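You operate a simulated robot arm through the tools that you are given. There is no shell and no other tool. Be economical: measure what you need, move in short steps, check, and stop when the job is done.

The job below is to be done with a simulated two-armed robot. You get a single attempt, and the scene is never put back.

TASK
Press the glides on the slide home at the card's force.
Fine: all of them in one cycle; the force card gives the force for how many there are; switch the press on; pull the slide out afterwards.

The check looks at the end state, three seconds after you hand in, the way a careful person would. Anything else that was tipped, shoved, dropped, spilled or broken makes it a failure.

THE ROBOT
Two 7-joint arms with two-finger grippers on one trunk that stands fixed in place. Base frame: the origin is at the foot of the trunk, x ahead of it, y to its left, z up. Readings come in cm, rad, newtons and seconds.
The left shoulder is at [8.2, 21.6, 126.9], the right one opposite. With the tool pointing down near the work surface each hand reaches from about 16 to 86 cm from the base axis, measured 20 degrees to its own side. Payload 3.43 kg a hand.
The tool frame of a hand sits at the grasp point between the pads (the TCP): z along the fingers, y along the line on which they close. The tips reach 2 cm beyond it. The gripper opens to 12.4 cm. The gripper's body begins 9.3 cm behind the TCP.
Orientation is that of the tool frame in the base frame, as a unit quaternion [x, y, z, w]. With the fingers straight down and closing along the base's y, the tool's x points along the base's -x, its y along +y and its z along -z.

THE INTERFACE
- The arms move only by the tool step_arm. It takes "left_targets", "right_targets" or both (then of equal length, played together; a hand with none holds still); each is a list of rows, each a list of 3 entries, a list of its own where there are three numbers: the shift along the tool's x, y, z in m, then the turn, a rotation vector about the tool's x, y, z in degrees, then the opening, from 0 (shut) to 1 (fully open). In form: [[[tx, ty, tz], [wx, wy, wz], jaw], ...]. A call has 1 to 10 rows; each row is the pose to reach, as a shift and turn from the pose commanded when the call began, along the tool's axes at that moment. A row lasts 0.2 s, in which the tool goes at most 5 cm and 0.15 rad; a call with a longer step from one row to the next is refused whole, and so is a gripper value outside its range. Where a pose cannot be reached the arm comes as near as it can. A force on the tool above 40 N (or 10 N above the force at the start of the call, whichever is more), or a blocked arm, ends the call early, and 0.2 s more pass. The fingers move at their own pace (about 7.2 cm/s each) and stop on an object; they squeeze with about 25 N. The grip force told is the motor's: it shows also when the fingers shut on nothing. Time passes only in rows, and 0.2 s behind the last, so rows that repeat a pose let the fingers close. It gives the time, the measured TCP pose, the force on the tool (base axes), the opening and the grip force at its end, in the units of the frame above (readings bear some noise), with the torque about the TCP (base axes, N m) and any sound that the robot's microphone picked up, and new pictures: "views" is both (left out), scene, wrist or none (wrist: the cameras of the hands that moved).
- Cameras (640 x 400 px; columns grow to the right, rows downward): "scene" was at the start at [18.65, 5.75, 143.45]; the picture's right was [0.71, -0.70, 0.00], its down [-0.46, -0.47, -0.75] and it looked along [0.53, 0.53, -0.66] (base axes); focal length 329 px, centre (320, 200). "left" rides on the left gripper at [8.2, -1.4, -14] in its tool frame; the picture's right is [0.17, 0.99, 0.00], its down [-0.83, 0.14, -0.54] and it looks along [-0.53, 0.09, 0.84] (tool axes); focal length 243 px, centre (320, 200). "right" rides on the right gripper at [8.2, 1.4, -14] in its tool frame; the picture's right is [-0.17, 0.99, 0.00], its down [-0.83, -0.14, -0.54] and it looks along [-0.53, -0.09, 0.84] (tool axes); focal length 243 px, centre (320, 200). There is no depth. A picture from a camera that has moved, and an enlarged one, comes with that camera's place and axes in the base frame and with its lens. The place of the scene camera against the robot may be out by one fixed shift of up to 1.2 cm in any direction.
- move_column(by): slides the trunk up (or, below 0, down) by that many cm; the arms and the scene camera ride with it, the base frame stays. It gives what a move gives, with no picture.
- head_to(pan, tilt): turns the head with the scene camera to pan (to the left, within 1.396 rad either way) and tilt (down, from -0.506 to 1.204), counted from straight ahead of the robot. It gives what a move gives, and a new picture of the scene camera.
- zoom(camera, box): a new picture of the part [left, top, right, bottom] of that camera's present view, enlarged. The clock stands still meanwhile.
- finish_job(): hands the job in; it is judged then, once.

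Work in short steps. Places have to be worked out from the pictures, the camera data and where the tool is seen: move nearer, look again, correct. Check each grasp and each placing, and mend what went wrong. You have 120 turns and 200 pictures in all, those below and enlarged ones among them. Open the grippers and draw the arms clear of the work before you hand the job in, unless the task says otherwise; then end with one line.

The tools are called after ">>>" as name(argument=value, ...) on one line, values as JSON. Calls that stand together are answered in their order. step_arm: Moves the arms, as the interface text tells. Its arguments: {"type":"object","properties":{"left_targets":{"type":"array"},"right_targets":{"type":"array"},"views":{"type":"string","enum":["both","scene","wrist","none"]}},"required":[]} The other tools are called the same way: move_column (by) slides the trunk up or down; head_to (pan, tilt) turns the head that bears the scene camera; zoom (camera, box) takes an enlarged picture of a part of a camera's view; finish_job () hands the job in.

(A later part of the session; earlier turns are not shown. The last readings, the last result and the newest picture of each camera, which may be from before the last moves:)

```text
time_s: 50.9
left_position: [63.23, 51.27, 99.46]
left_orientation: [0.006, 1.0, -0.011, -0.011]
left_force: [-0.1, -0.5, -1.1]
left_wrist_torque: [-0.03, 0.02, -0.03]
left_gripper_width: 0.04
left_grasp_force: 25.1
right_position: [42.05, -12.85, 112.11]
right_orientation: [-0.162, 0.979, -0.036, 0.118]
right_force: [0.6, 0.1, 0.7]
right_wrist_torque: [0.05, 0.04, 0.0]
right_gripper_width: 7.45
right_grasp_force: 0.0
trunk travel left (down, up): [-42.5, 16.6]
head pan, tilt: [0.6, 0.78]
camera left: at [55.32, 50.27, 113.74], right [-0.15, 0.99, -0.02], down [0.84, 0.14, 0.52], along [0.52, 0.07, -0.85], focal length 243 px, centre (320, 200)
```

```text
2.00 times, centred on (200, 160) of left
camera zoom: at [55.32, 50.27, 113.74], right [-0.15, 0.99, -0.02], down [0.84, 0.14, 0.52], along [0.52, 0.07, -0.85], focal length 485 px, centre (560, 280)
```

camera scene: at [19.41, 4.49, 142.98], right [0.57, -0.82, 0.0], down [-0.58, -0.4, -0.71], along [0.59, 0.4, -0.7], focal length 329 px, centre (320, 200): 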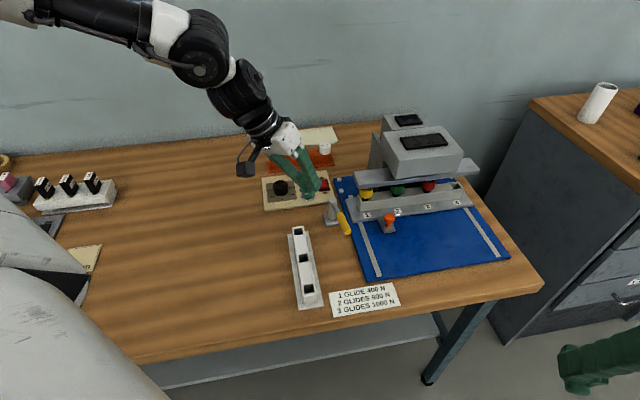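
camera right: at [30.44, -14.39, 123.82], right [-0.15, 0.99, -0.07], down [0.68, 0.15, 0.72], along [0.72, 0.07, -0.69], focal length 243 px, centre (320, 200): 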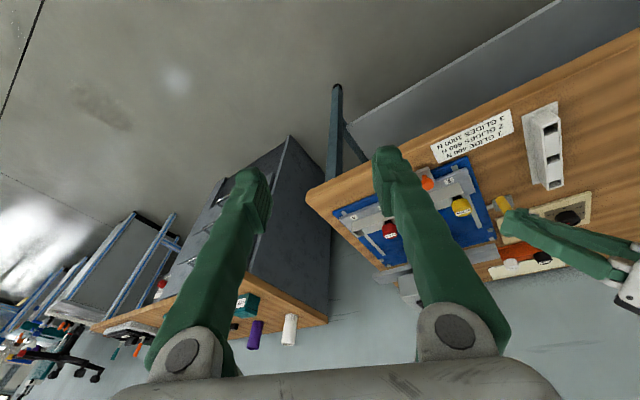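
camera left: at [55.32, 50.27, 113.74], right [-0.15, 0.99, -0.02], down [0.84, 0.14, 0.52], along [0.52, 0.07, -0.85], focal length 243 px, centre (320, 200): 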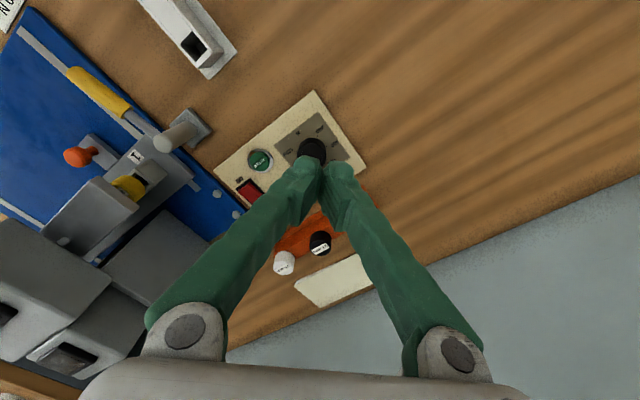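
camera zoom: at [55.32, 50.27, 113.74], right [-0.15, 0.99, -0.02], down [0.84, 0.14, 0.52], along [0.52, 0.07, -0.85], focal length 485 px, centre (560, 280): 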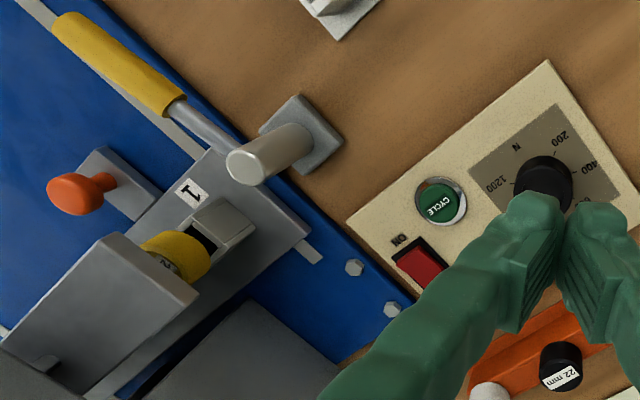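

The handle is horizontal, about 10 cm long, running from the post at (67,33) to (61,25) at z≈87. It turns about the post and its plunger hasn't reached the slide yet, so it looks like a slide lock. I'll put the fist on the slide side of the handle.

>>> step_arm(left_targets=[[[-0.003, -0.045, 0], [0, 0, 0], 0], [[-0.006, -0.09, 0], [0, 0, 0], 0], [[-0.008, -0.135, 0], [0, 0, 0], 0], [[-0.011, -0.18, 0], [0, 0, 0], 0], [[-0.014, -0.225, 0], [0, 0, 0], 0], [[-0.016, -0.265, 0], [0, 0, 0], 0]], views="both")

```text
time_s: 52.3
left_position: [61.07, 27.48, 99.79]
left_orientation: [0.005, 1.0, -0.014, -0.004]
left_force: [-0.3, 0.3, -0.7]
left_wrist_torque: [0.02, -0.01, -0.01]
left_gripper_width: 0.0
left_grasp_force: 25.5
left hand out of reach, approached as far as the arm can: row 5, 6
right_position: [41.97, -12.89, 112.27]
right_orientation: [-0.163, 0.979, -0.036, 0.118]
right_force: [-0.2, 0.2, -0.3]
right_wrist_torque: [0.01, -0.04, -0.01]
right_gripper_width: 7.45
right_grasp_force: 0.0
trunk travel left (down, up): [-42.5, 16.6]
head pan, tilt: [0.6, 0.78]
camera scene: at [19.38, 4.32, 143.0], right [0.57, -0.82, 0.0], down [-0.58, -0.4, -0.71], along [0.59, 0.4, -0.7], focal length 329 px, centre (320, 200)
camera left: at [53.11, 26.56, 113.87], right [-0.15, 0.99, -0.03], down [0.84, 0.14, 0.53], along [0.52, 0.06, -0.85], focal length 243 px, centre (320, 200)
```

scene: 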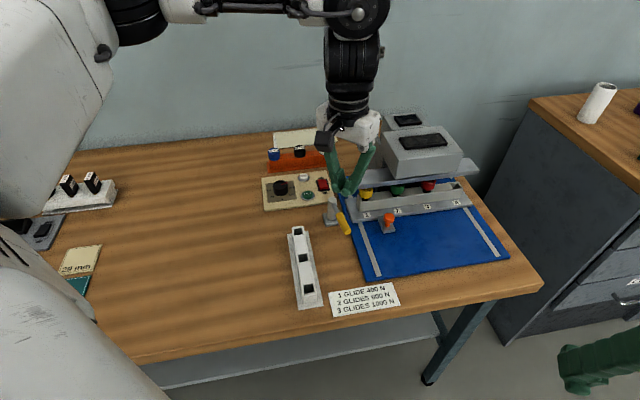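
left: 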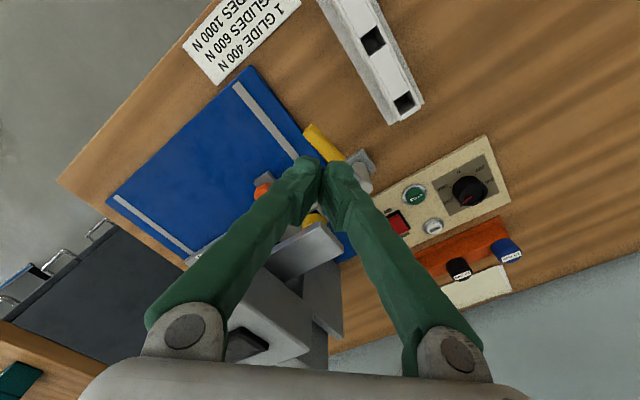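

A small lean is needed here. I'll lean 20° and position above the slide side of the handle.

>>> step_arm(left_targets=[[[0, 0, 0], [5, -5, 0], 0], [[-0.012, -0.008, 0.01], [10, -10, 0], 0], [[-0.024, -0.016, 0.02], [14, -14.2, 0], 0], [[-0.034, -0.022, 0.038], [14, -14.2, 0], 0]], views="both")

>>> zoom(camera="scene", box=[300, 150, 420, 250])

```text
time_s: 53.3
left_position: [64.4, 25.16, 96.07]
left_orientation: [0.004, 0.985, -0.133, 0.114]
left_force: [0.4, -0.8, 0.0]
left_wrist_torque: [0.03, -0.01, -0.02]
left_gripper_width: 0.01
left_grasp_force: 24.7
right_position: [41.9, -12.86, 112.3]
right_orientation: [-0.163, 0.979, -0.036, 0.118]
right_force: [-0.2, 0.7, -0.7]
right_wrist_torque: [0.02, -0.01, -0.01]
right_gripper_width: 7.45
right_grasp_force: 0.1
trunk travel left (down, up): [-42.5, 16.6]
head pan, tilt: [0.6, 0.78]
camera scene: at [19.51, 4.31, 142.97], right [0.57, -0.82, 0.0], down [-0.58, -0.4, -0.71], along [0.59, 0.4, -0.7], focal length 329 px, centre (320, 200)
camera left: at [53.31, 27.35, 107.74], right [-0.12, 0.95, -0.29], down [0.69, 0.3, 0.66], along [0.71, -0.12, -0.69], focal length 243 px, centre (320, 200)
```

scene: 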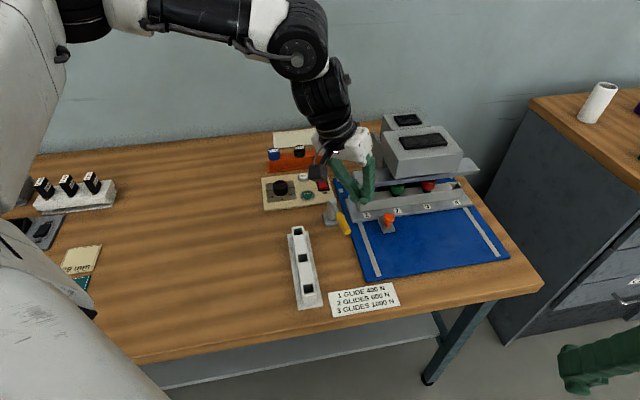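
left: 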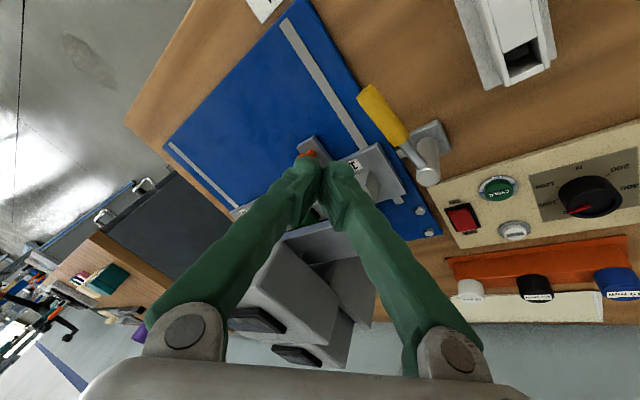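

```text
4.00 times, centred on (360, 200) of scene
camera zoom: at [19.51, 4.31, 142.97], right [0.57, -0.82, 0.0], down [-0.58, -0.4, -0.71], along [0.59, 0.4, -0.7], focal length 1317 px, centre (160, 200)
```

zoom: 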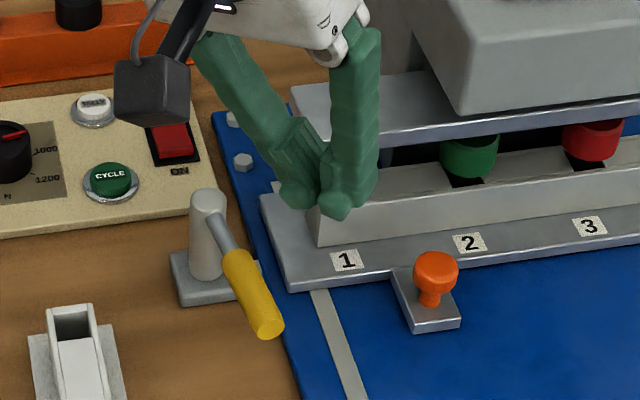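

Two views agree on the handle: post (67,33.5), end (61,25.8). I'll lower the fist beside it and push gently through about 25°, away from the slide.

>>> step_arm(left_targets=[[[0.007, 0.008, 0.03], [0, 0, 0], 0], [[0.014, 0.016, 0.06], [0, 0, 0], 0], [[0.0212, 0.0245, 0.0883], [0, 0, 0], 0], [[0.0273, 0.0336, 0.0843], [0, 0, 0], 0], [[0.036, 0.0364, 0.0814], [0, 0, 0], 0], [[0.0437, 0.041, 0.0783], [0, 0, 0], 0], [[0.0509, 0.0455, 0.0754], [0, 0, 0], 0], [[0.0575, 0.051, 0.0722], [0, 0, 0], 0]], views="both")

>>> zoom(camera="scene", box=[300, 150, 420, 250])

```text
time_s: 55.1
left_position: [60.8, 28.24, 86.53]
left_orientation: [0.004, 0.985, -0.132, 0.113]
left_force: [0.0, -0.5, -0.2]
left_wrist_torque: [-0.04, -0.02, 0.01]
left_gripper_width: 0.0
left_grasp_force: 24.9
right_position: [41.81, -12.82, 112.2]
right_orientation: [-0.163, 0.979, -0.035, 0.118]
right_force: [1.2, -0.3, 1.0]
right_wrist_torque: [-0.03, -0.01, -0.01]
right_gripper_width: 7.43
right_grasp_force: 0.1
trunk travel left (down, up): [-42.5, 16.6]
head pan, tilt: [0.6, 0.78]
camera scene: at [19.46, 4.39, 142.98], right [0.57, -0.82, 0.0], down [-0.58, -0.4, -0.71], along [0.59, 0.4, -0.7], focal length 329 px, centre (320, 200)
camera left: at [49.72, 30.49, 98.24], right [-0.12, 0.95, -0.29], down [0.69, 0.3, 0.66], along [0.71, -0.12, -0.69], focal length 243 px, centre (320, 200)
```

scene: 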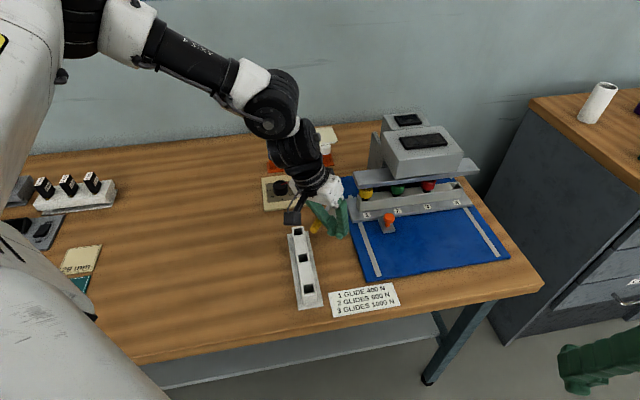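
left: 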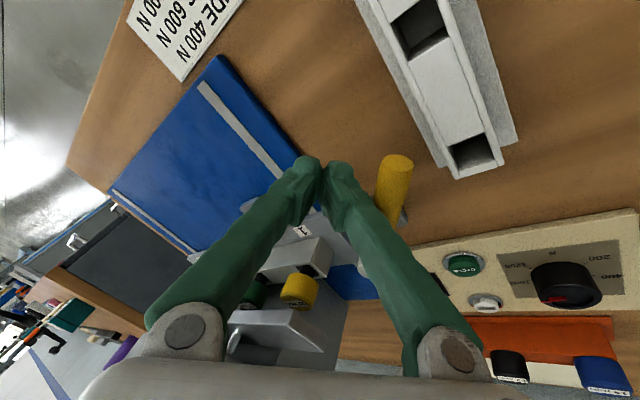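

```text
4.00 times, centred on (360, 200) of scene
camera zoom: at [19.46, 4.39, 142.98], right [0.57, -0.82, 0.0], down [-0.58, -0.4, -0.71], along [0.59, 0.4, -0.7], focal length 1317 px, centre (160, 200)
```

zoom: 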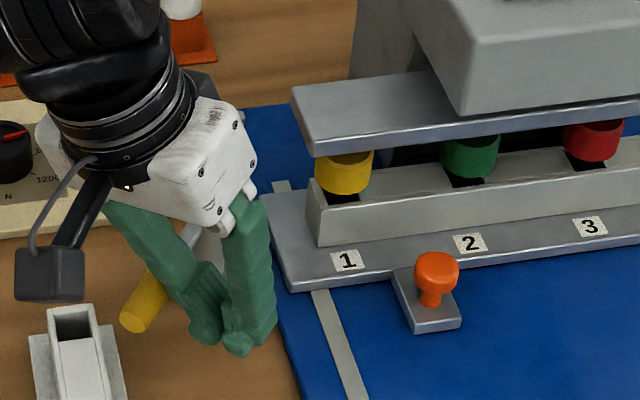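

The handle turns easily. I'll carry it on round to pointing away from the slide, stopping if it meets resistance.

>>> step_arm(left_targets=[[[0.009, 0.008, -0.004], [0, 0, 0], 0], [[0.016, 0.0172, -0.0086], [0, 0, 0], 0], [[0.021, 0.029, -0.013], [0, 0, 0], 0], [[0.0239, 0.0405, -0.017], [0, 0, 0], 0], [[0.0245, 0.054, -0.0208], [0, 0, 0], 0], [[0.0236, 0.0666, -0.0242], [0, 0, 0], 0], [[0.0203, 0.078, -0.0268], [0, 0, 0], 0], [[0.0159, 0.0896, -0.0288], [0, 0, 0], 0]], views="both")

>>> zoom(camera="scene", box=[300, 150, 420, 250])

```text
time_s: 55.9
left_position: [59.43, 29.44, 87.23]
left_orientation: [0.008, 0.982, -0.145, 0.122]
left_force: [4.3, -16.5, 0.4]
left_wrist_torque: [-0.01, 0.0, 0.07]
left_gripper_width: 0.0
left_grasp_force: 25.2
right_position: [41.9, -12.83, 112.24]
right_orientation: [-0.163, 0.979, -0.036, 0.117]
right_force: [0.2, 0.0, 0.9]
right_wrist_torque: [-0.09, -0.04, -0.04]
right_gripper_width: 7.43
right_grasp_force: 0.0
trunk travel left (down, up): [-42.5, 16.6]
head pan, tilt: [0.6, 0.78]
stopped in row 3 (left hand): the force on the tool passed its limit at 46 N (the readings are from after the stop); the commanded pose is now the measured one
camera scene: at [19.43, 4.39, 142.98], right [0.57, -0.82, 0.0], down [-0.58, -0.4, -0.71], along [0.59, 0.4, -0.7], focal length 329 px, centre (320, 200)
camera left: at [48.14, 31.93, 98.67], right [-0.11, 0.94, -0.32], down [0.69, 0.3, 0.66], along [0.72, -0.15, -0.68], focal length 243 px, centre (320, 200)
```

scene: 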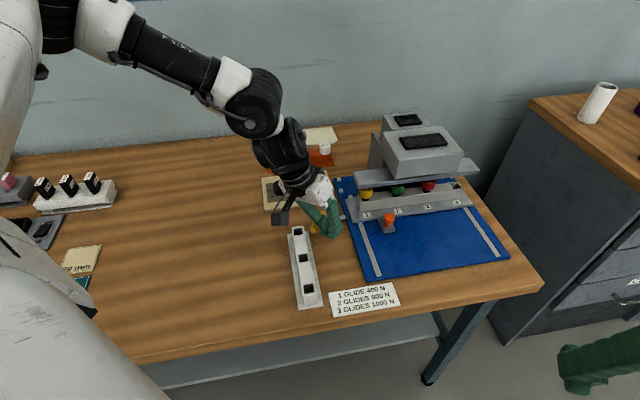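
left: 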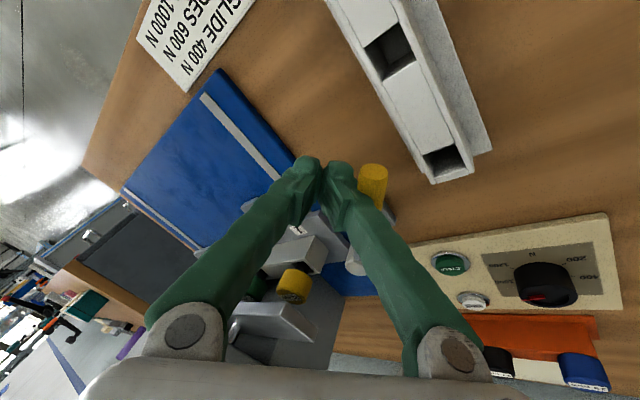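

```text
4.00 times, centred on (360, 200) of scene
camera zoom: at [19.43, 4.39, 142.98], right [0.57, -0.82, 0.0], down [-0.58, -0.4, -0.71], along [0.59, 0.4, -0.7], focal length 1317 px, centre (160, 200)
```

zoom: 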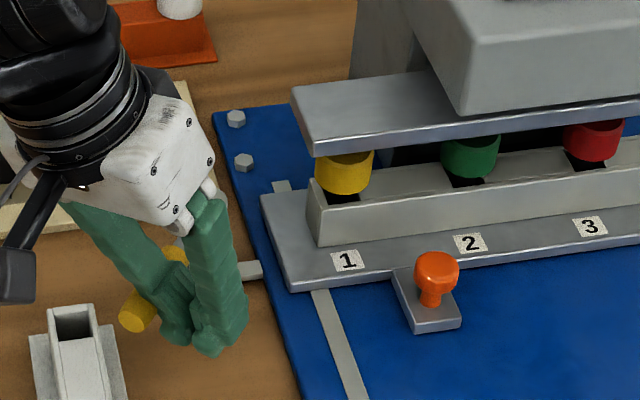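

It turned about 30° to a stop, and the tongue moved out to the slide plate, so the slide looks locked. I'll back off and go to the panel for the power switch.

>>> step_arm(left_targets=[[[-0.011, -0.014, 0.006], [0, 0, 0], 0], [[-0.02, -0.025, -0.03], [0, 0, 0], 0], [[-0.03, -0.035, -0.07], [0, 0, 0], 0], [[-0.035, -0.04, -0.1], [0, 0, 0], 0], [[-0.04, 0, -0.11], [-4, 4, 0], 0], [[-0.05, 0.04, -0.12], [-8, 8, 0], 0], [[-0.055, 0.08, -0.13], [-13, 13, 0], 0], [[-0.055, 0.1, -0.13], [-13, 13, 0], 0]], views="both")

>>> zoom(camera="scene", box=[315, 180, 395, 240])

```text
time_s: 57.7
left_position: [61.98, 43.23, 97.64]
left_orientation: [0.01, 1.0, -0.027, 0.008]
left_force: [0.1, -0.1, -1.0]
left_wrist_torque: [-0.04, 0.0, 0.05]
left_gripper_width: 0.03
left_grasp_force: 24.8
right_position: [41.92, -12.66, 112.22]
right_orientation: [-0.162, 0.979, -0.037, 0.118]
right_force: [-0.4, -0.4, -0.6]
right_wrist_torque: [0.01, -0.03, -0.04]
right_gripper_width: 7.46
right_grasp_force: 0.1
trunk travel left (down, up): [-42.5, 16.6]
head pan, tilt: [0.6, 0.78]
camera scene: at [19.43, 4.51, 142.98], right [0.57, -0.82, 0.0], down [-0.58, -0.4, -0.71], along [0.59, 0.4, -0.7], focal length 329 px, centre (320, 200)
camera left: at [53.62, 42.74, 111.68], right [-0.15, 0.99, -0.06], down [0.82, 0.15, 0.54], along [0.55, 0.03, -0.84], focal length 243 px, centre (320, 200)
```

scene: 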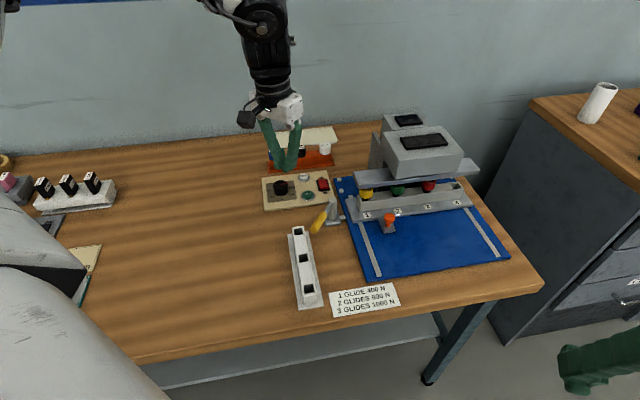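
left: 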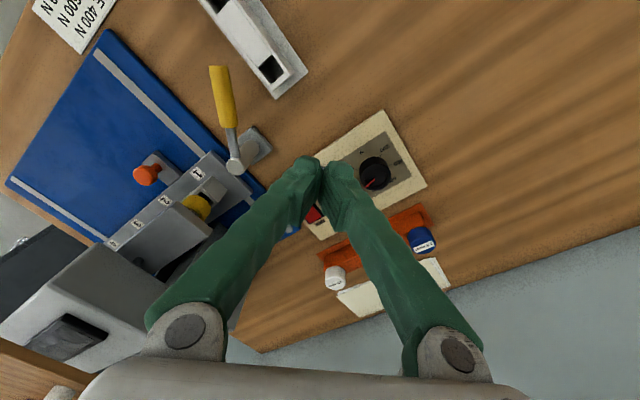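

```text
6.67 times, centred on (355, 210) of scene
camera zoom: at [19.43, 4.51, 142.98], right [0.57, -0.82, 0.0], down [-0.58, -0.4, -0.71], along [0.59, 0.4, -0.7], focal length 2195 px, centre (87, 133)
```

zoom: 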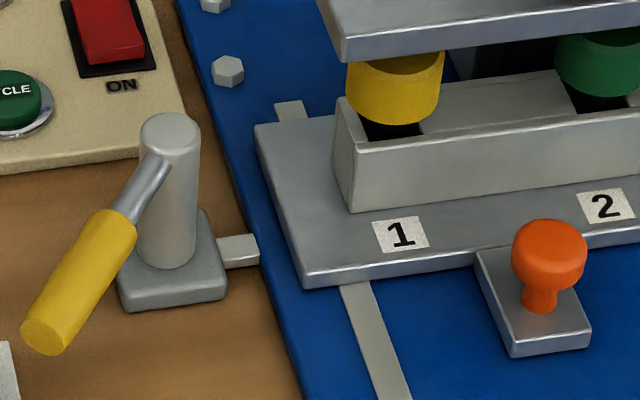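

The tongue is actually a fixed strap, but the handle moved about 45° to a firm stop with no visible harm. Next is the power switch at (75.3,42.1), whose ON end is nearer me. I'll roll the hand +45° and hover over it.

>>> step_arm(left_targets=[[[-0.02, -0.003, 0], [0, 0, 7.5], 0], [[-0.04, -0.006, 0], [0, 0, 15], 0], [[-0.06, -0.01, 0.01], [0, 0, 22.5], 0], [[-0.08, -0.014, 0.02], [0, 0, 30], 0], [[-0.1, -0.017, 0.03], [0, 0, 37.5], 0], [[-0.124, -0.02, 0.04], [0, 0, 44], 0]], views="both")

```text
time_s: 59.1
left_position: [70.16, 41.27, 93.96]
left_orientation: [0.384, 0.923, -0.021, 0.02]
left_force: [0.1, 0.0, 1.1]
left_wrist_torque: [0.02, 0.04, 0.01]
left_gripper_width: 0.02
left_grasp_force: 24.9
left hand out of reach, approached as far as the arm can: row 5, 6
right_position: [41.96, -12.76, 112.2]
right_orientation: [-0.163, 0.979, -0.036, 0.118]
right_force: [0.6, 0.2, 0.2]
right_wrist_torque: [0.01, -0.02, -0.04]
right_gripper_width: 7.45
right_grasp_force: 0.0
trunk travel left (down, up): [-42.5, 16.6]
head pan, tilt: [0.6, 0.78]
camera scene: at [19.47, 4.31, 142.98], right [0.57, -0.82, 0.0], down [-0.58, -0.4, -0.71], along [0.59, 0.4, -0.7], focal length 329 px, centre (320, 200)
camera left: at [63.24, 47.05, 107.61], right [0.58, 0.81, -0.03], down [0.67, -0.46, 0.58], along [0.46, -0.36, -0.81], focal length 243 px, centre (320, 200)
```

scene: 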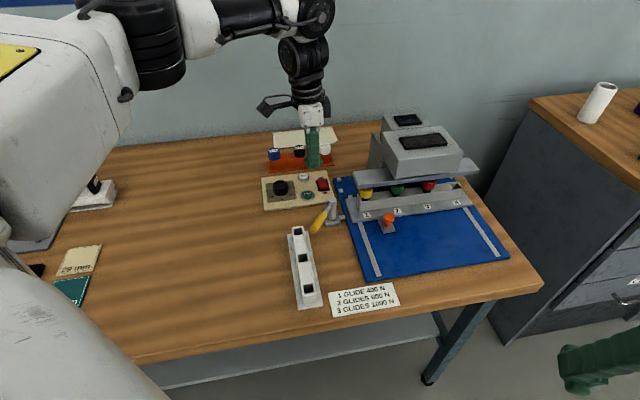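
left: 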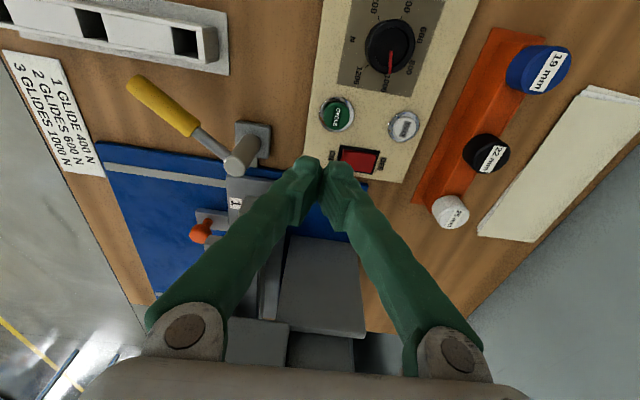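

The vertical reach runs out here, so I'll lean the fingers 25° away from me and hover just above the ON end.

>>> step_arm(left_targets=[[[0, 0, 0], [-7, 0, 0], 0], [[-0.008, 0.008, 0.01], [-14, 0, 0], 0], [[-0.018, 0.02, 0.02], [-20, 0, 0], 0], [[-0.029, 0.032, 0.035], [-25, 0, 0], 0]], views="both")

>>> zoom(camera="scene", box=[250, 130, 370, 220])

```text
time_s: 60.1
left_position: [74.72, 41.39, 90.47]
left_orientation: [0.371, 0.906, 0.178, 0.101]
left_force: [0.4, -0.2, -0.5]
left_wrist_torque: [-0.03, 0.05, 0.0]
left_gripper_width: 0.01
left_grasp_force: 24.7
right_position: [42.06, -12.78, 112.32]
right_orientation: [-0.163, 0.979, -0.035, 0.118]
right_force: [0.1, -0.4, -0.2]
right_wrist_torque: [-0.04, 0.02, 0.01]
right_gripper_width: 7.42
right_grasp_force: 0.2
trunk travel left (down, up): [-42.5, 16.6]
head pan, tilt: [0.6, 0.78]
camera scene: at [19.52, 4.42, 142.97], right [0.57, -0.82, 0.0], down [-0.58, -0.4, -0.71], along [0.59, 0.4, -0.7], focal length 329 px, centre (320, 200)
camera left: at [63.75, 42.92, 102.37], right [0.51, 0.77, 0.38], down [0.5, -0.63, 0.59], along [0.7, -0.11, -0.71], focal length 243 px, centre (320, 200)
```

scene: 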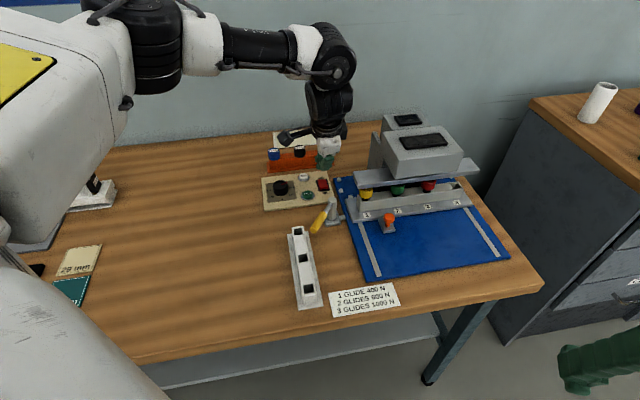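
left: 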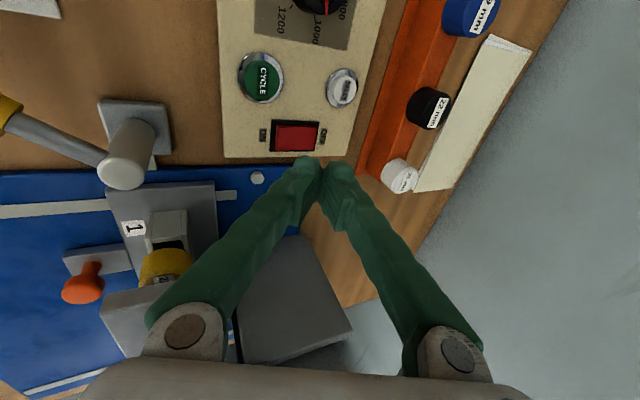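

```text
4.44 times, centred on (310, 175) of scene
camera zoom: at [19.52, 4.42, 142.97], right [0.57, -0.82, 0.0], down [-0.58, -0.4, -0.71], along [0.59, 0.4, -0.7], focal length 1463 px, centre (364, 311)
```

zoom: 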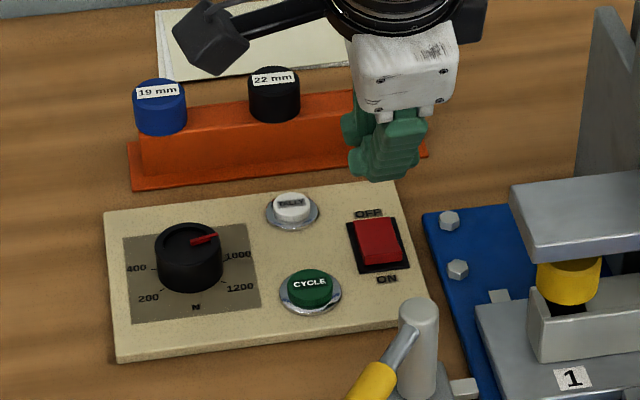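

Alignment is good, so I'll press straight down on the ON end until there's resistance.

>>> step_arm(left_targets=[[[0.004, -0.014, 0.0275], [0, 0, 0], 0], [[0.004, -0.019, 0.04], [0, 0, 0], 0], [[0.004, -0.021, 0.0459], [0, 0, 0], 0], [[0.004, -0.023, 0.0505], [0, 0, 0], 0], [[0.004, -0.025, 0.055], [0, 0, 0], 0], [[0.004, -0.027, 0.0596], [0, 0, 0], 0]], views="both")

>>> zoom(camera="scene", box=[250, 130, 370, 220])

```text
time_s: 61.5
left_position: [74.28, 41.66, 84.15]
left_orientation: [0.371, 0.906, 0.177, 0.102]
left_force: [-0.8, -0.6, 0.0]
left_wrist_torque: [0.02, -0.03, -0.01]
left_gripper_width: 0.0
left_grasp_force: 24.8
left hand out of reach, approached as far as the arm can: row 6
right_position: [41.97, -12.79, 112.17]
right_orientation: [-0.163, 0.979, -0.036, 0.118]
right_force: [0.4, -1.0, -0.5]
right_wrist_torque: [0.01, -0.02, 0.02]
right_gripper_width: 7.42
right_grasp_force: 0.0
trunk travel left (down, up): [-42.5, 16.6]
head pan, tilt: [0.6, 0.78]
camera scene: at [19.48, 4.38, 142.98], right [0.57, -0.82, 0.0], down [-0.58, -0.4, -0.71], along [0.59, 0.4, -0.7], focal length 329 px, centre (320, 200)
camera left: at [63.32, 43.01, 96.11], right [0.51, 0.77, 0.38], down [0.5, -0.63, 0.59], along [0.7, -0.11, -0.71], focal length 243 px, centre (320, 200)
```

scene: 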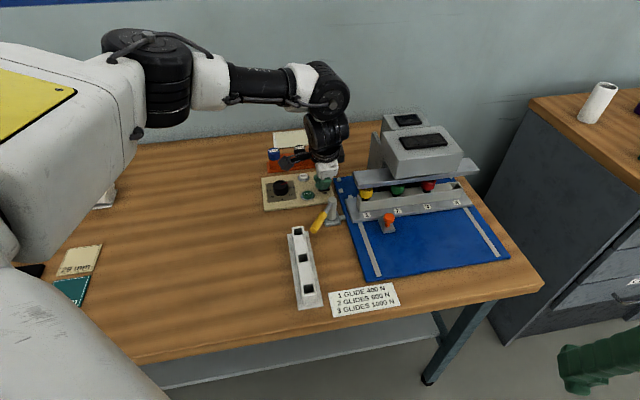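
left: 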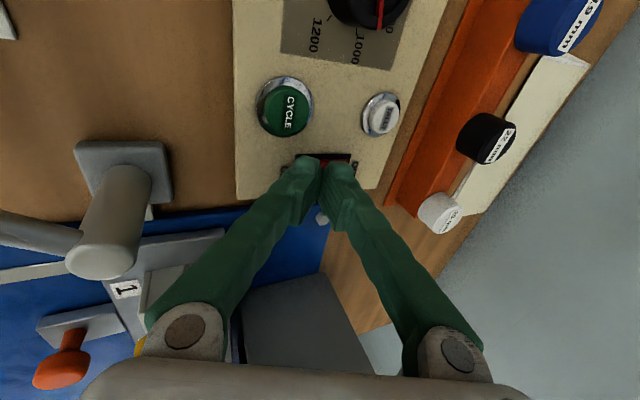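

```text
4.44 times, centred on (310, 175) of scene
camera zoom: at [19.48, 4.38, 142.98], right [0.57, -0.82, 0.0], down [-0.58, -0.4, -0.71], along [0.59, 0.4, -0.7], focal length 1463 px, centre (364, 311)
```

zoom: 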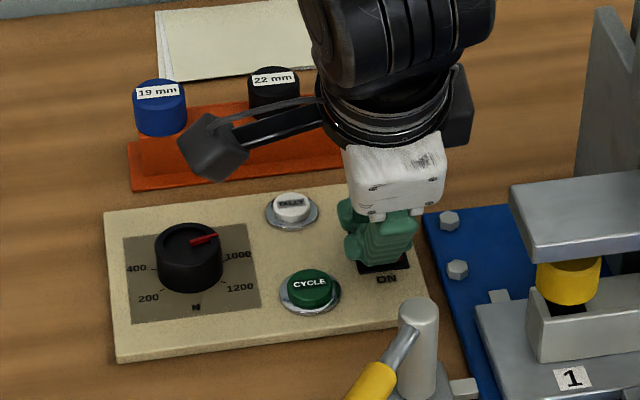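

No contact force yet. I'll go down a little more with slightly more lean.

>>> step_arm(left_targets=[[[0, 0, 0], [-4, 0, 0], 0], [[0, -0.002, 0.0046], [-7, 0, 0], 0], [[0, -0.004, 0.009], [-7, 0, 0], 0], [[0, -0.006, 0.0137], [-7, 0, 0], 0]], views="wrist")

>>> zoom(camera="scene", box=[290, 160, 370, 220])

```text
time_s: 62.5
left_position: [73.97, 41.62, 83.14]
left_orientation: [0.364, 0.893, 0.232, 0.126]
left_force: [-0.6, -2.1, 10.7]
left_wrist_torque: [0.0, 0.06, -0.02]
left_gripper_width: 0.0
left_grasp_force: 24.8
left hand out of reach, approached as far as the arm can: row 3, 4
right_position: [41.68, -12.91, 112.28]
right_orientation: [-0.162, 0.979, -0.035, 0.12]
right_force: [-0.3, -0.2, -0.3]
right_wrist_torque: [0.02, -0.02, 0.01]
right_gripper_width: 7.45
right_grasp_force: 0.1
trunk travel left (down, up): [-42.5, 16.6]
head pan, tilt: [0.6, 0.78]
camera left: at [61.97, 42.1, 94.14], right [0.47, 0.74, 0.49], down [0.45, -0.68, 0.58], along [0.76, -0.05, -0.65], focal length 243 px, centre (320, 200)
```

left: 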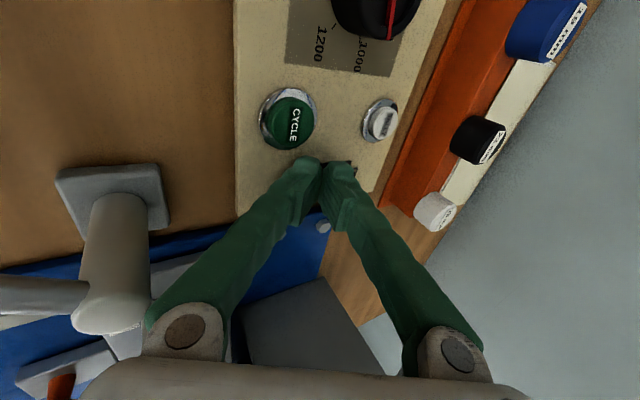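

```text
6.67 times, centred on (330, 190) of scene
camera zoom: at [19.35, 4.27, 143.01], right [0.57, -0.82, 0.0], down [-0.58, -0.4, -0.71], along [0.59, 0.4, -0.7], focal length 2195 px, centre (253, 267)
```

zoom: 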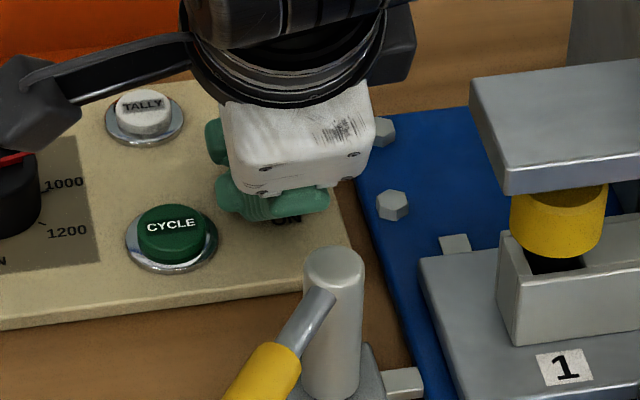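

A contact force of 10.7 N. I'll lift off to check the rocker.

>>> step_arm(left_targets=[[[0, 0.015, -0.027], [0, 0, 0], 0], [[0, 0.03, -0.054], [0, 0, 0], 0], [[0.015, 0.03, -0.07], [0, 0, 0], 0]], views="none")

>>> zoom(camera="left", box=[200, 40, 400, 190])

>>> zoom(camera="scene", box=[290, 160, 370, 220])

```text
time_s: 63.3
left_position: [72.03, 42.26, 90.37]
left_orientation: [0.364, 0.894, 0.232, 0.122]
left_force: [-0.2, 0.0, -0.2]
left_wrist_torque: [0.0, 0.02, -0.05]
left_gripper_width: 0.01
left_grasp_force: 25.2
right_position: [41.9, -12.67, 112.23]
right_orientation: [-0.162, 0.979, -0.035, 0.119]
right_force: [-0.7, -0.4, 0.2]
right_wrist_torque: [-0.02, 0.01, 0.01]
right_gripper_width: 7.45
right_grasp_force: 0.0
trunk travel left (down, up): [-42.5, 16.6]
head pan, tilt: [0.6, 0.78]
```

```text
2.67 times, centred on (300, 115) of left
camera zoom: at [60.09, 42.65, 101.41], right [0.47, 0.74, 0.49], down [0.46, -0.67, 0.58], along [0.76, -0.05, -0.65], focal length 647 px, centre (373, 427)
```

zoom: 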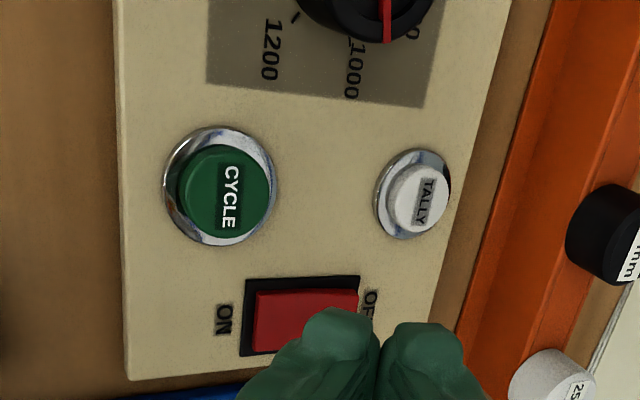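

```text
6.67 times, centred on (330, 190) of scene
camera zoom: at [19.45, 4.46, 142.98], right [0.57, -0.82, 0.0], down [-0.58, -0.4, -0.71], along [0.59, 0.4, -0.7], focal length 2195 px, centre (253, 267)
```

zoom: 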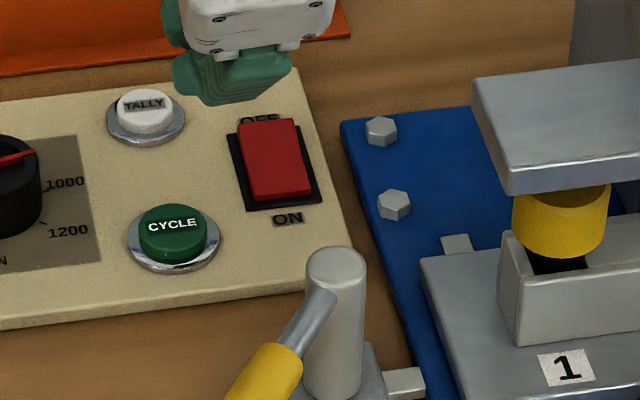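

The rocker has flipped to ON. Now the CYCLE button at (69.55,43.1): I'll position over it and press down once.

>>> step_arm(left_targets=[[[0.0233, -0.0098, -0.0071], [0, 0, 0], 0], [[0.0248, -0.0249, 0.0188], [0, 0, 0], 0], [[0.0255, -0.0325, 0.0317], [0, 0, 0], 0], [[0.026, -0.0375, 0.0404], [0, 0, 0], 0], [[0.026, -0.0405, 0.0455], [0, 0, 0], 0]], views="both")

```text
time_s: 64.5
left_position: [69.45, 43.26, 84.31]
left_orientation: [0.364, 0.894, 0.233, 0.123]
left_force: [0.5, -0.4, 0.2]
left_wrist_torque: [0.04, 0.02, -0.02]
left_gripper_width: 0.0
left_grasp_force: 25.2
right_position: [41.97, -12.82, 112.17]
right_orientation: [-0.163, 0.979, -0.036, 0.118]
right_force: [0.6, -0.1, 0.1]
right_wrist_torque: [-0.01, 0.01, 0.0]
right_gripper_width: 7.43
right_grasp_force: 0.0
trunk travel left (down, up): [-42.5, 16.6]
head pan, tilt: [0.6, 0.78]
camera scene: at [19.55, 4.38, 142.97], right [0.57, -0.82, 0.0], down [-0.58, -0.4, -0.71], along [0.59, 0.4, -0.7], focal length 329 px, centre (320, 200)
camera left: at [57.49, 43.58, 95.28], right [0.47, 0.74, 0.49], down [0.46, -0.68, 0.58], along [0.76, -0.05, -0.65], focal length 243 px, centre (320, 200)
```

scene: 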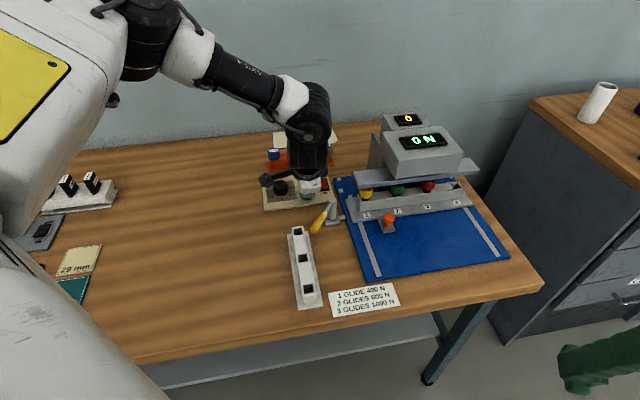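
left: 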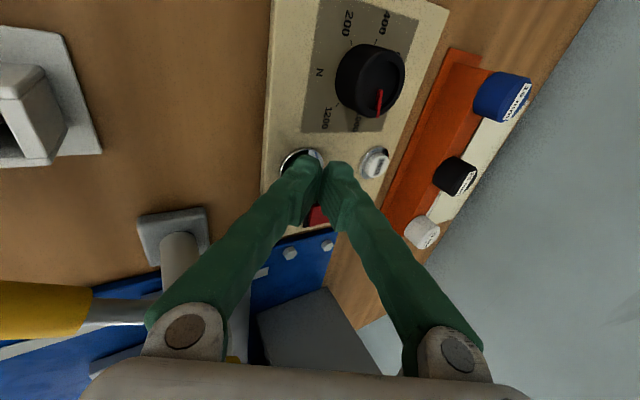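

The displays are lit ("0" and "0 N"), so power is on. I'll press down further onto CYCLE.

>>> step_arm(left_targets=[[[0, -0.002, 0.0035], [0, 0, 0], 0], [[0, -0.004, 0.007], [0, 0, 0], 0], [[0.001, -0.006, 0.0105], [0, 0, 0], 0], [[0.001, -0.008, 0.014], [0, 0, 0], 0]], views="scene")

>>> zoom(camera="scene", box=[330, 100, 490, 230])

```text
time_s: 65.5
left_position: [69.41, 43.11, 83.0]
left_orientation: [0.363, 0.893, 0.233, 0.123]
left_force: [-0.5, 0.7, 9.3]
left_wrist_torque: [0.07, 0.09, 0.0]
left_gripper_width: 0.01
left_grasp_force: 25.0
right_position: [41.77, -12.84, 112.37]
right_orientation: [-0.163, 0.979, -0.036, 0.119]
right_force: [0.5, 0.6, -0.4]
right_wrist_torque: [0.03, -0.02, 0.01]
right_gripper_width: 7.43
right_grasp_force: 0.0
trunk travel left (down, up): [-42.5, 16.6]
head pan, tilt: [0.6, 0.78]
heard: click
camera scene: at [19.33, 4.32, 143.01], right [0.57, -0.82, 0.0], down [-0.58, -0.4, -0.71], along [0.59, 0.4, -0.7], focal length 329 px, centre (320, 200)
```

scene: 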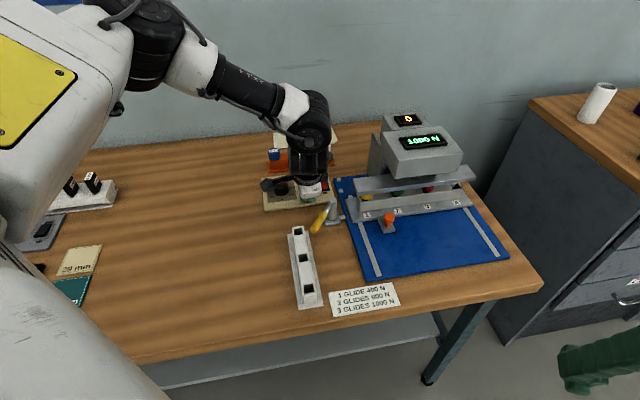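

```text
3.08 times, centred on (410, 165) of scene
camera zoom: at [19.33, 4.32, 143.01], right [0.57, -0.82, 0.0], down [-0.58, -0.4, -0.71], along [0.59, 0.4, -0.7], focal length 1013 px, centre (43, 308)
```

zoom: 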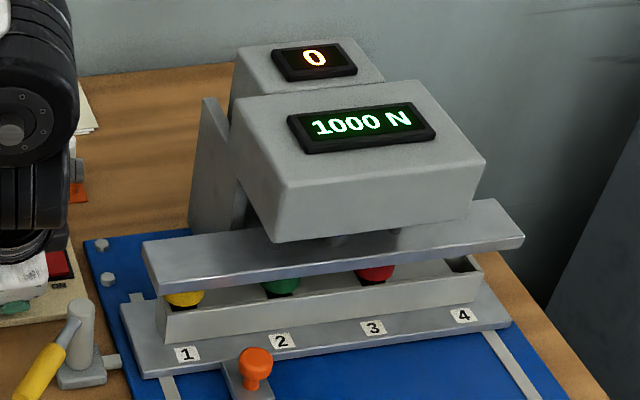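

The cycle started and the display reads 1000 N with the ram coming down. I'll release the button, lift clear and wait.

>>> step_arm(left_targets=[[[0, 0.015, -0.026], [0, 0, 0], 0], [[0, 0.03, -0.052], [0, 0, 0], 0], [[0, 0.05, -0.086], [0, 0, 0], 0], [[0, 0.05, -0.086], [0, 0, 0], 0], [[0, 0.05, -0.086], [0, 0, 0], 0], [[0, 0.05, -0.086], [0, 0, 0], 0], [[0, 0.05, -0.086], [0, 0, 0], 0], [[0, 0.05, -0.086], [0, 0, 0], 0], [[0, 0.05, -0.086], [0, 0, 0], 0], [[0, 0.05, -0.086], [0, 0, 0], 0]], views="none")

>>> zoom(camera="scene", box=[330, 100, 490, 230])

```text
time_s: 67.7
left_position: [68.91, 43.59, 92.53]
left_orientation: [0.364, 0.894, 0.232, 0.123]
left_force: [-0.5, 0.4, 0.3]
left_wrist_torque: [-0.01, 0.01, 0.01]
left_gripper_width: 0.0
left_grasp_force: 25.2
right_position: [41.77, -12.82, 112.27]
right_orientation: [-0.162, 0.979, -0.036, 0.119]
right_force: [-0.1, 0.5, -0.6]
right_wrist_torque: [0.03, 0.0, -0.02]
right_gripper_width: 7.45
right_grasp_force: 0.0
trunk travel left (down, up): [-42.5, 16.6]
head pan, tilt: [0.6, 0.78]
```

```text
3.08 times, centred on (410, 165) of scene
camera zoom: at [19.48, 4.38, 142.98], right [0.57, -0.82, 0.0], down [-0.58, -0.4, -0.71], along [0.59, 0.4, -0.7], focal length 1013 px, centre (43, 308)
```

zoom: 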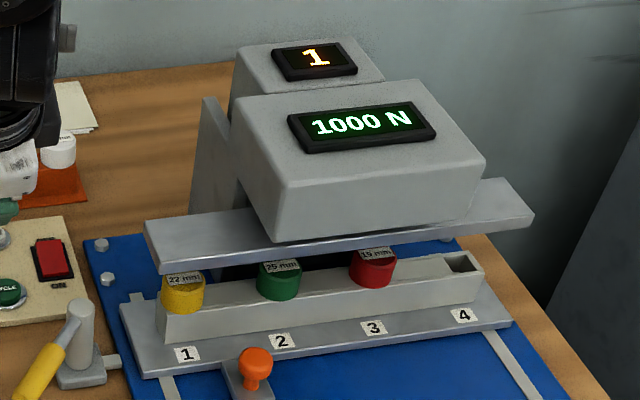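

The cycle is complete: the counter shows 1 at 1000 N, the ram is back up and the glides are seated. Before pulling the slide out I'll return the lever, so I'm bringing the fist to the far side of its handle.

>>> step_arm(left_targets=[[[0.004, -0.014, -0.008], [4.2, 0.1, -5.9], 0], [[0.0085, -0.028, -0.015], [8.3, 0.1, -11.8], 0], [[0.013, -0.042, -0.023], [12.5, 0.2, -17.7], 0], [[0.017, -0.056, -0.03], [16.7, 0.2, -23.6], 0], [[0.021, -0.07, -0.038], [20.8, 0.3, -29.4], 0], [[0.0255, -0.084, -0.046], [25, 0.4, -35.3], 0], [[0.03, -0.098, -0.053], [29.1, 0.4, -41.2], 0], [[0.034, -0.112, -0.061], [33.3, 0.5, -47.1], 0]], views="both")

```text
time_s: 69.5
left_position: [57.59, 36.91, 92.07]
left_orientation: [-0.001, 0.991, -0.092, 0.094]
left_force: [-1.2, 0.8, -0.2]
left_wrist_torque: [0.01, 0.01, -0.03]
left_gripper_width: 0.01
left_grasp_force: 25.0
right_position: [41.9, -12.79, 112.24]
right_orientation: [-0.163, 0.979, -0.036, 0.118]
right_force: [-0.2, -0.5, 0.8]
right_wrist_torque: [-0.01, 0.02, 0.02]
right_gripper_width: 7.46
right_grasp_force: 0.0
trunk travel left (down, up): [-42.5, 16.6]
head pan, tilt: [0.6, 0.78]
camera scene: at [19.43, 4.44, 142.98], right [0.57, -0.82, 0.0], down [-0.58, -0.4, -0.71], along [0.59, 0.4, -0.7], focal length 329 px, centre (320, 200)
camera left: at [46.9, 38.1, 104.32], right [-0.15, 0.97, -0.21], down [0.72, 0.25, 0.65], along [0.68, -0.06, -0.73], focal length 243 px, centre (320, 200)
```

scene: 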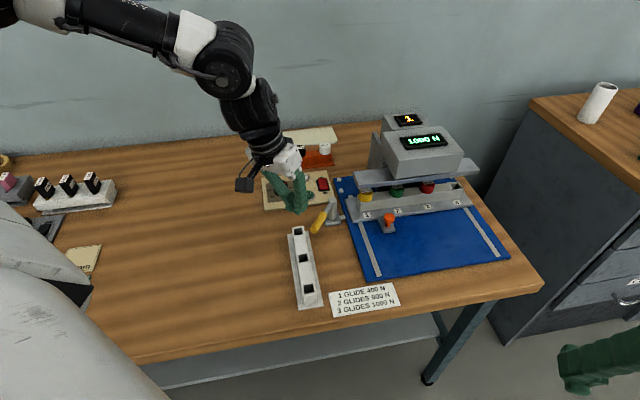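
left: 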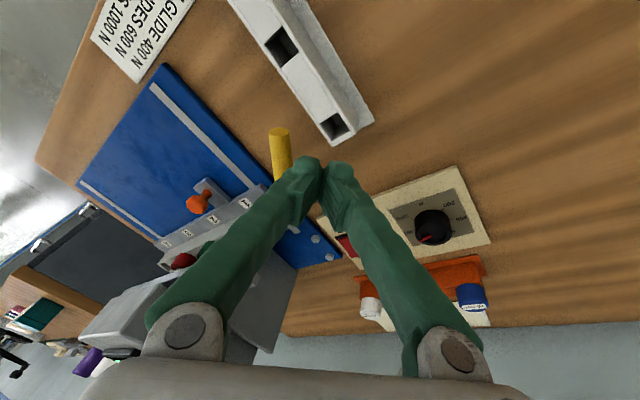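

The white rack is closer to the handle than I thought. I'll zoom in to see the clearance before lowering.

>>> zoom(camera="left", box=[220, 40, 400, 200])

>>> zoom(camera="scene", box=[270, 180, 370, 320])

```text
2.50 times, centred on (310, 120) of left
camera zoom: at [46.9, 38.1, 104.32], right [-0.15, 0.97, -0.21], down [0.72, 0.25, 0.65], along [0.68, -0.06, -0.73], focal length 606 px, centre (345, 400)
```

zoom: 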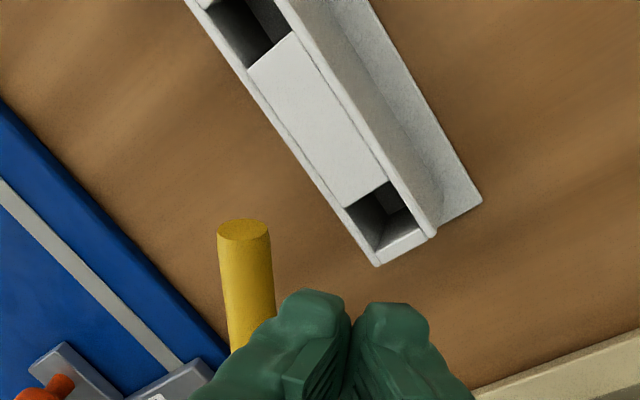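

```text
2.86 times, centred on (320, 250) of scene
camera zoom: at [19.43, 4.44, 142.98], right [0.57, -0.82, 0.0], down [-0.58, -0.4, -0.71], along [0.59, 0.4, -0.7], focal length 941 px, centre (320, 57)
```

zoom: 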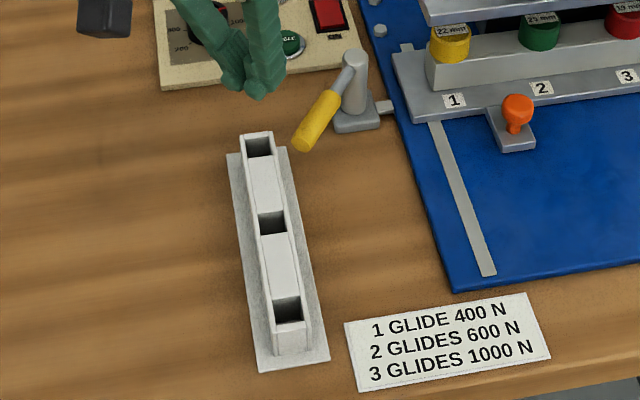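

There's room to push on the handle closer to its post, past the rack's end. I'll lower the fist there and swing the handle back about 47°.

>>> step_arm(left_targets=[[[-0.0382, -0.0067, 0.0085], [0, 0, 0], 0], [[-0.033, -0.002, 0.035], [0, 0, 0], 0], [[-0.0288, 0.0026, 0.0578], [0, 0, 0], 0], [[-0.0275, -0.007, 0.0595], [0, 0, 0], 0], [[-0.026, -0.0166, 0.0609], [0, 0, 0], 0], [[-0.0258, -0.0238, 0.062], [0, 0, 0], 0], [[-0.0258, -0.0309, 0.0635], [0, 0, 0], 0], [[-0.028, -0.039, 0.0655], [0, 0, 0], 0], [[-0.0304, -0.0465, 0.0674], [0, 0, 0], 0]], views="both")

>>> zoom(camera="scene", box=[270, 170, 420, 290])

```text
time_s: 71.5
left_position: [61.53, 31.63, 86.9]
left_orientation: [-0.002, 0.992, -0.09, 0.094]
left_force: [-6.7, 16.6, 6.4]
left_wrist_torque: [-0.02, -0.06, 0.07]
left_gripper_width: 0.0
left_grasp_force: 24.7
right_position: [41.88, -12.59, 112.37]
right_orientation: [-0.163, 0.979, -0.037, 0.118]
right_force: [0.2, 0.6, 0.5]
right_wrist_torque: [0.01, 0.02, 0.02]
right_gripper_width: 7.45
right_grasp_force: 0.1
trunk travel left (down, up): [-42.5, 16.6]
head pan, tilt: [0.6, 0.78]
camera scene: at [19.3, 4.65, 143.0], right [0.57, -0.82, 0.0], down [-0.58, -0.4, -0.71], along [0.59, 0.4, -0.7], focal length 329 px, centre (320, 200)
camera left: at [50.97, 32.61, 99.27], right [-0.15, 0.97, -0.21], down [0.72, 0.25, 0.65], along [0.68, -0.05, -0.73], focal length 243 px, centre (320, 200)
```

scene: 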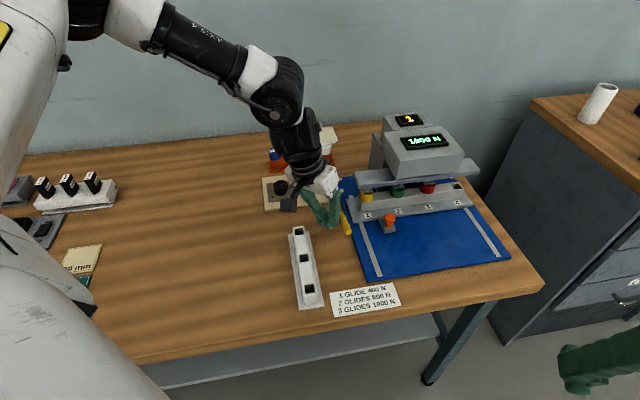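
left: 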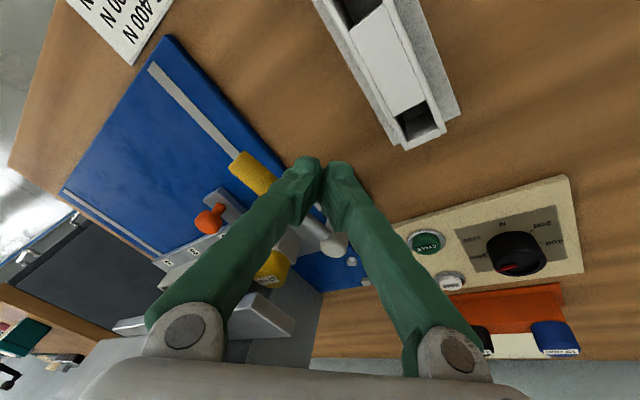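

```text
3.33 times, centred on (345, 230) of scene
camera zoom: at [19.3, 4.65, 143.0], right [0.57, -0.82, 0.0], down [-0.58, -0.4, -0.71], along [0.59, 0.4, -0.7], focal length 1097 px, centre (237, 100)
```

zoom: 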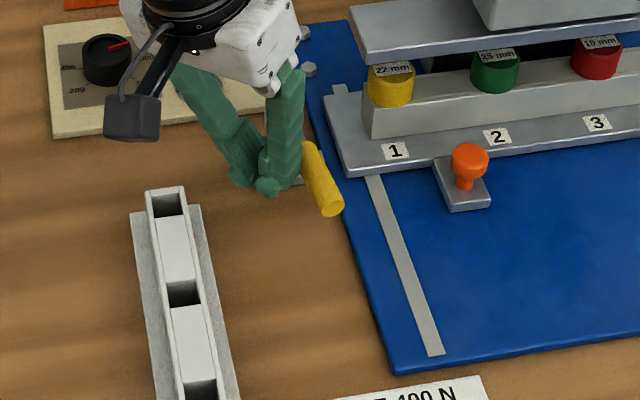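

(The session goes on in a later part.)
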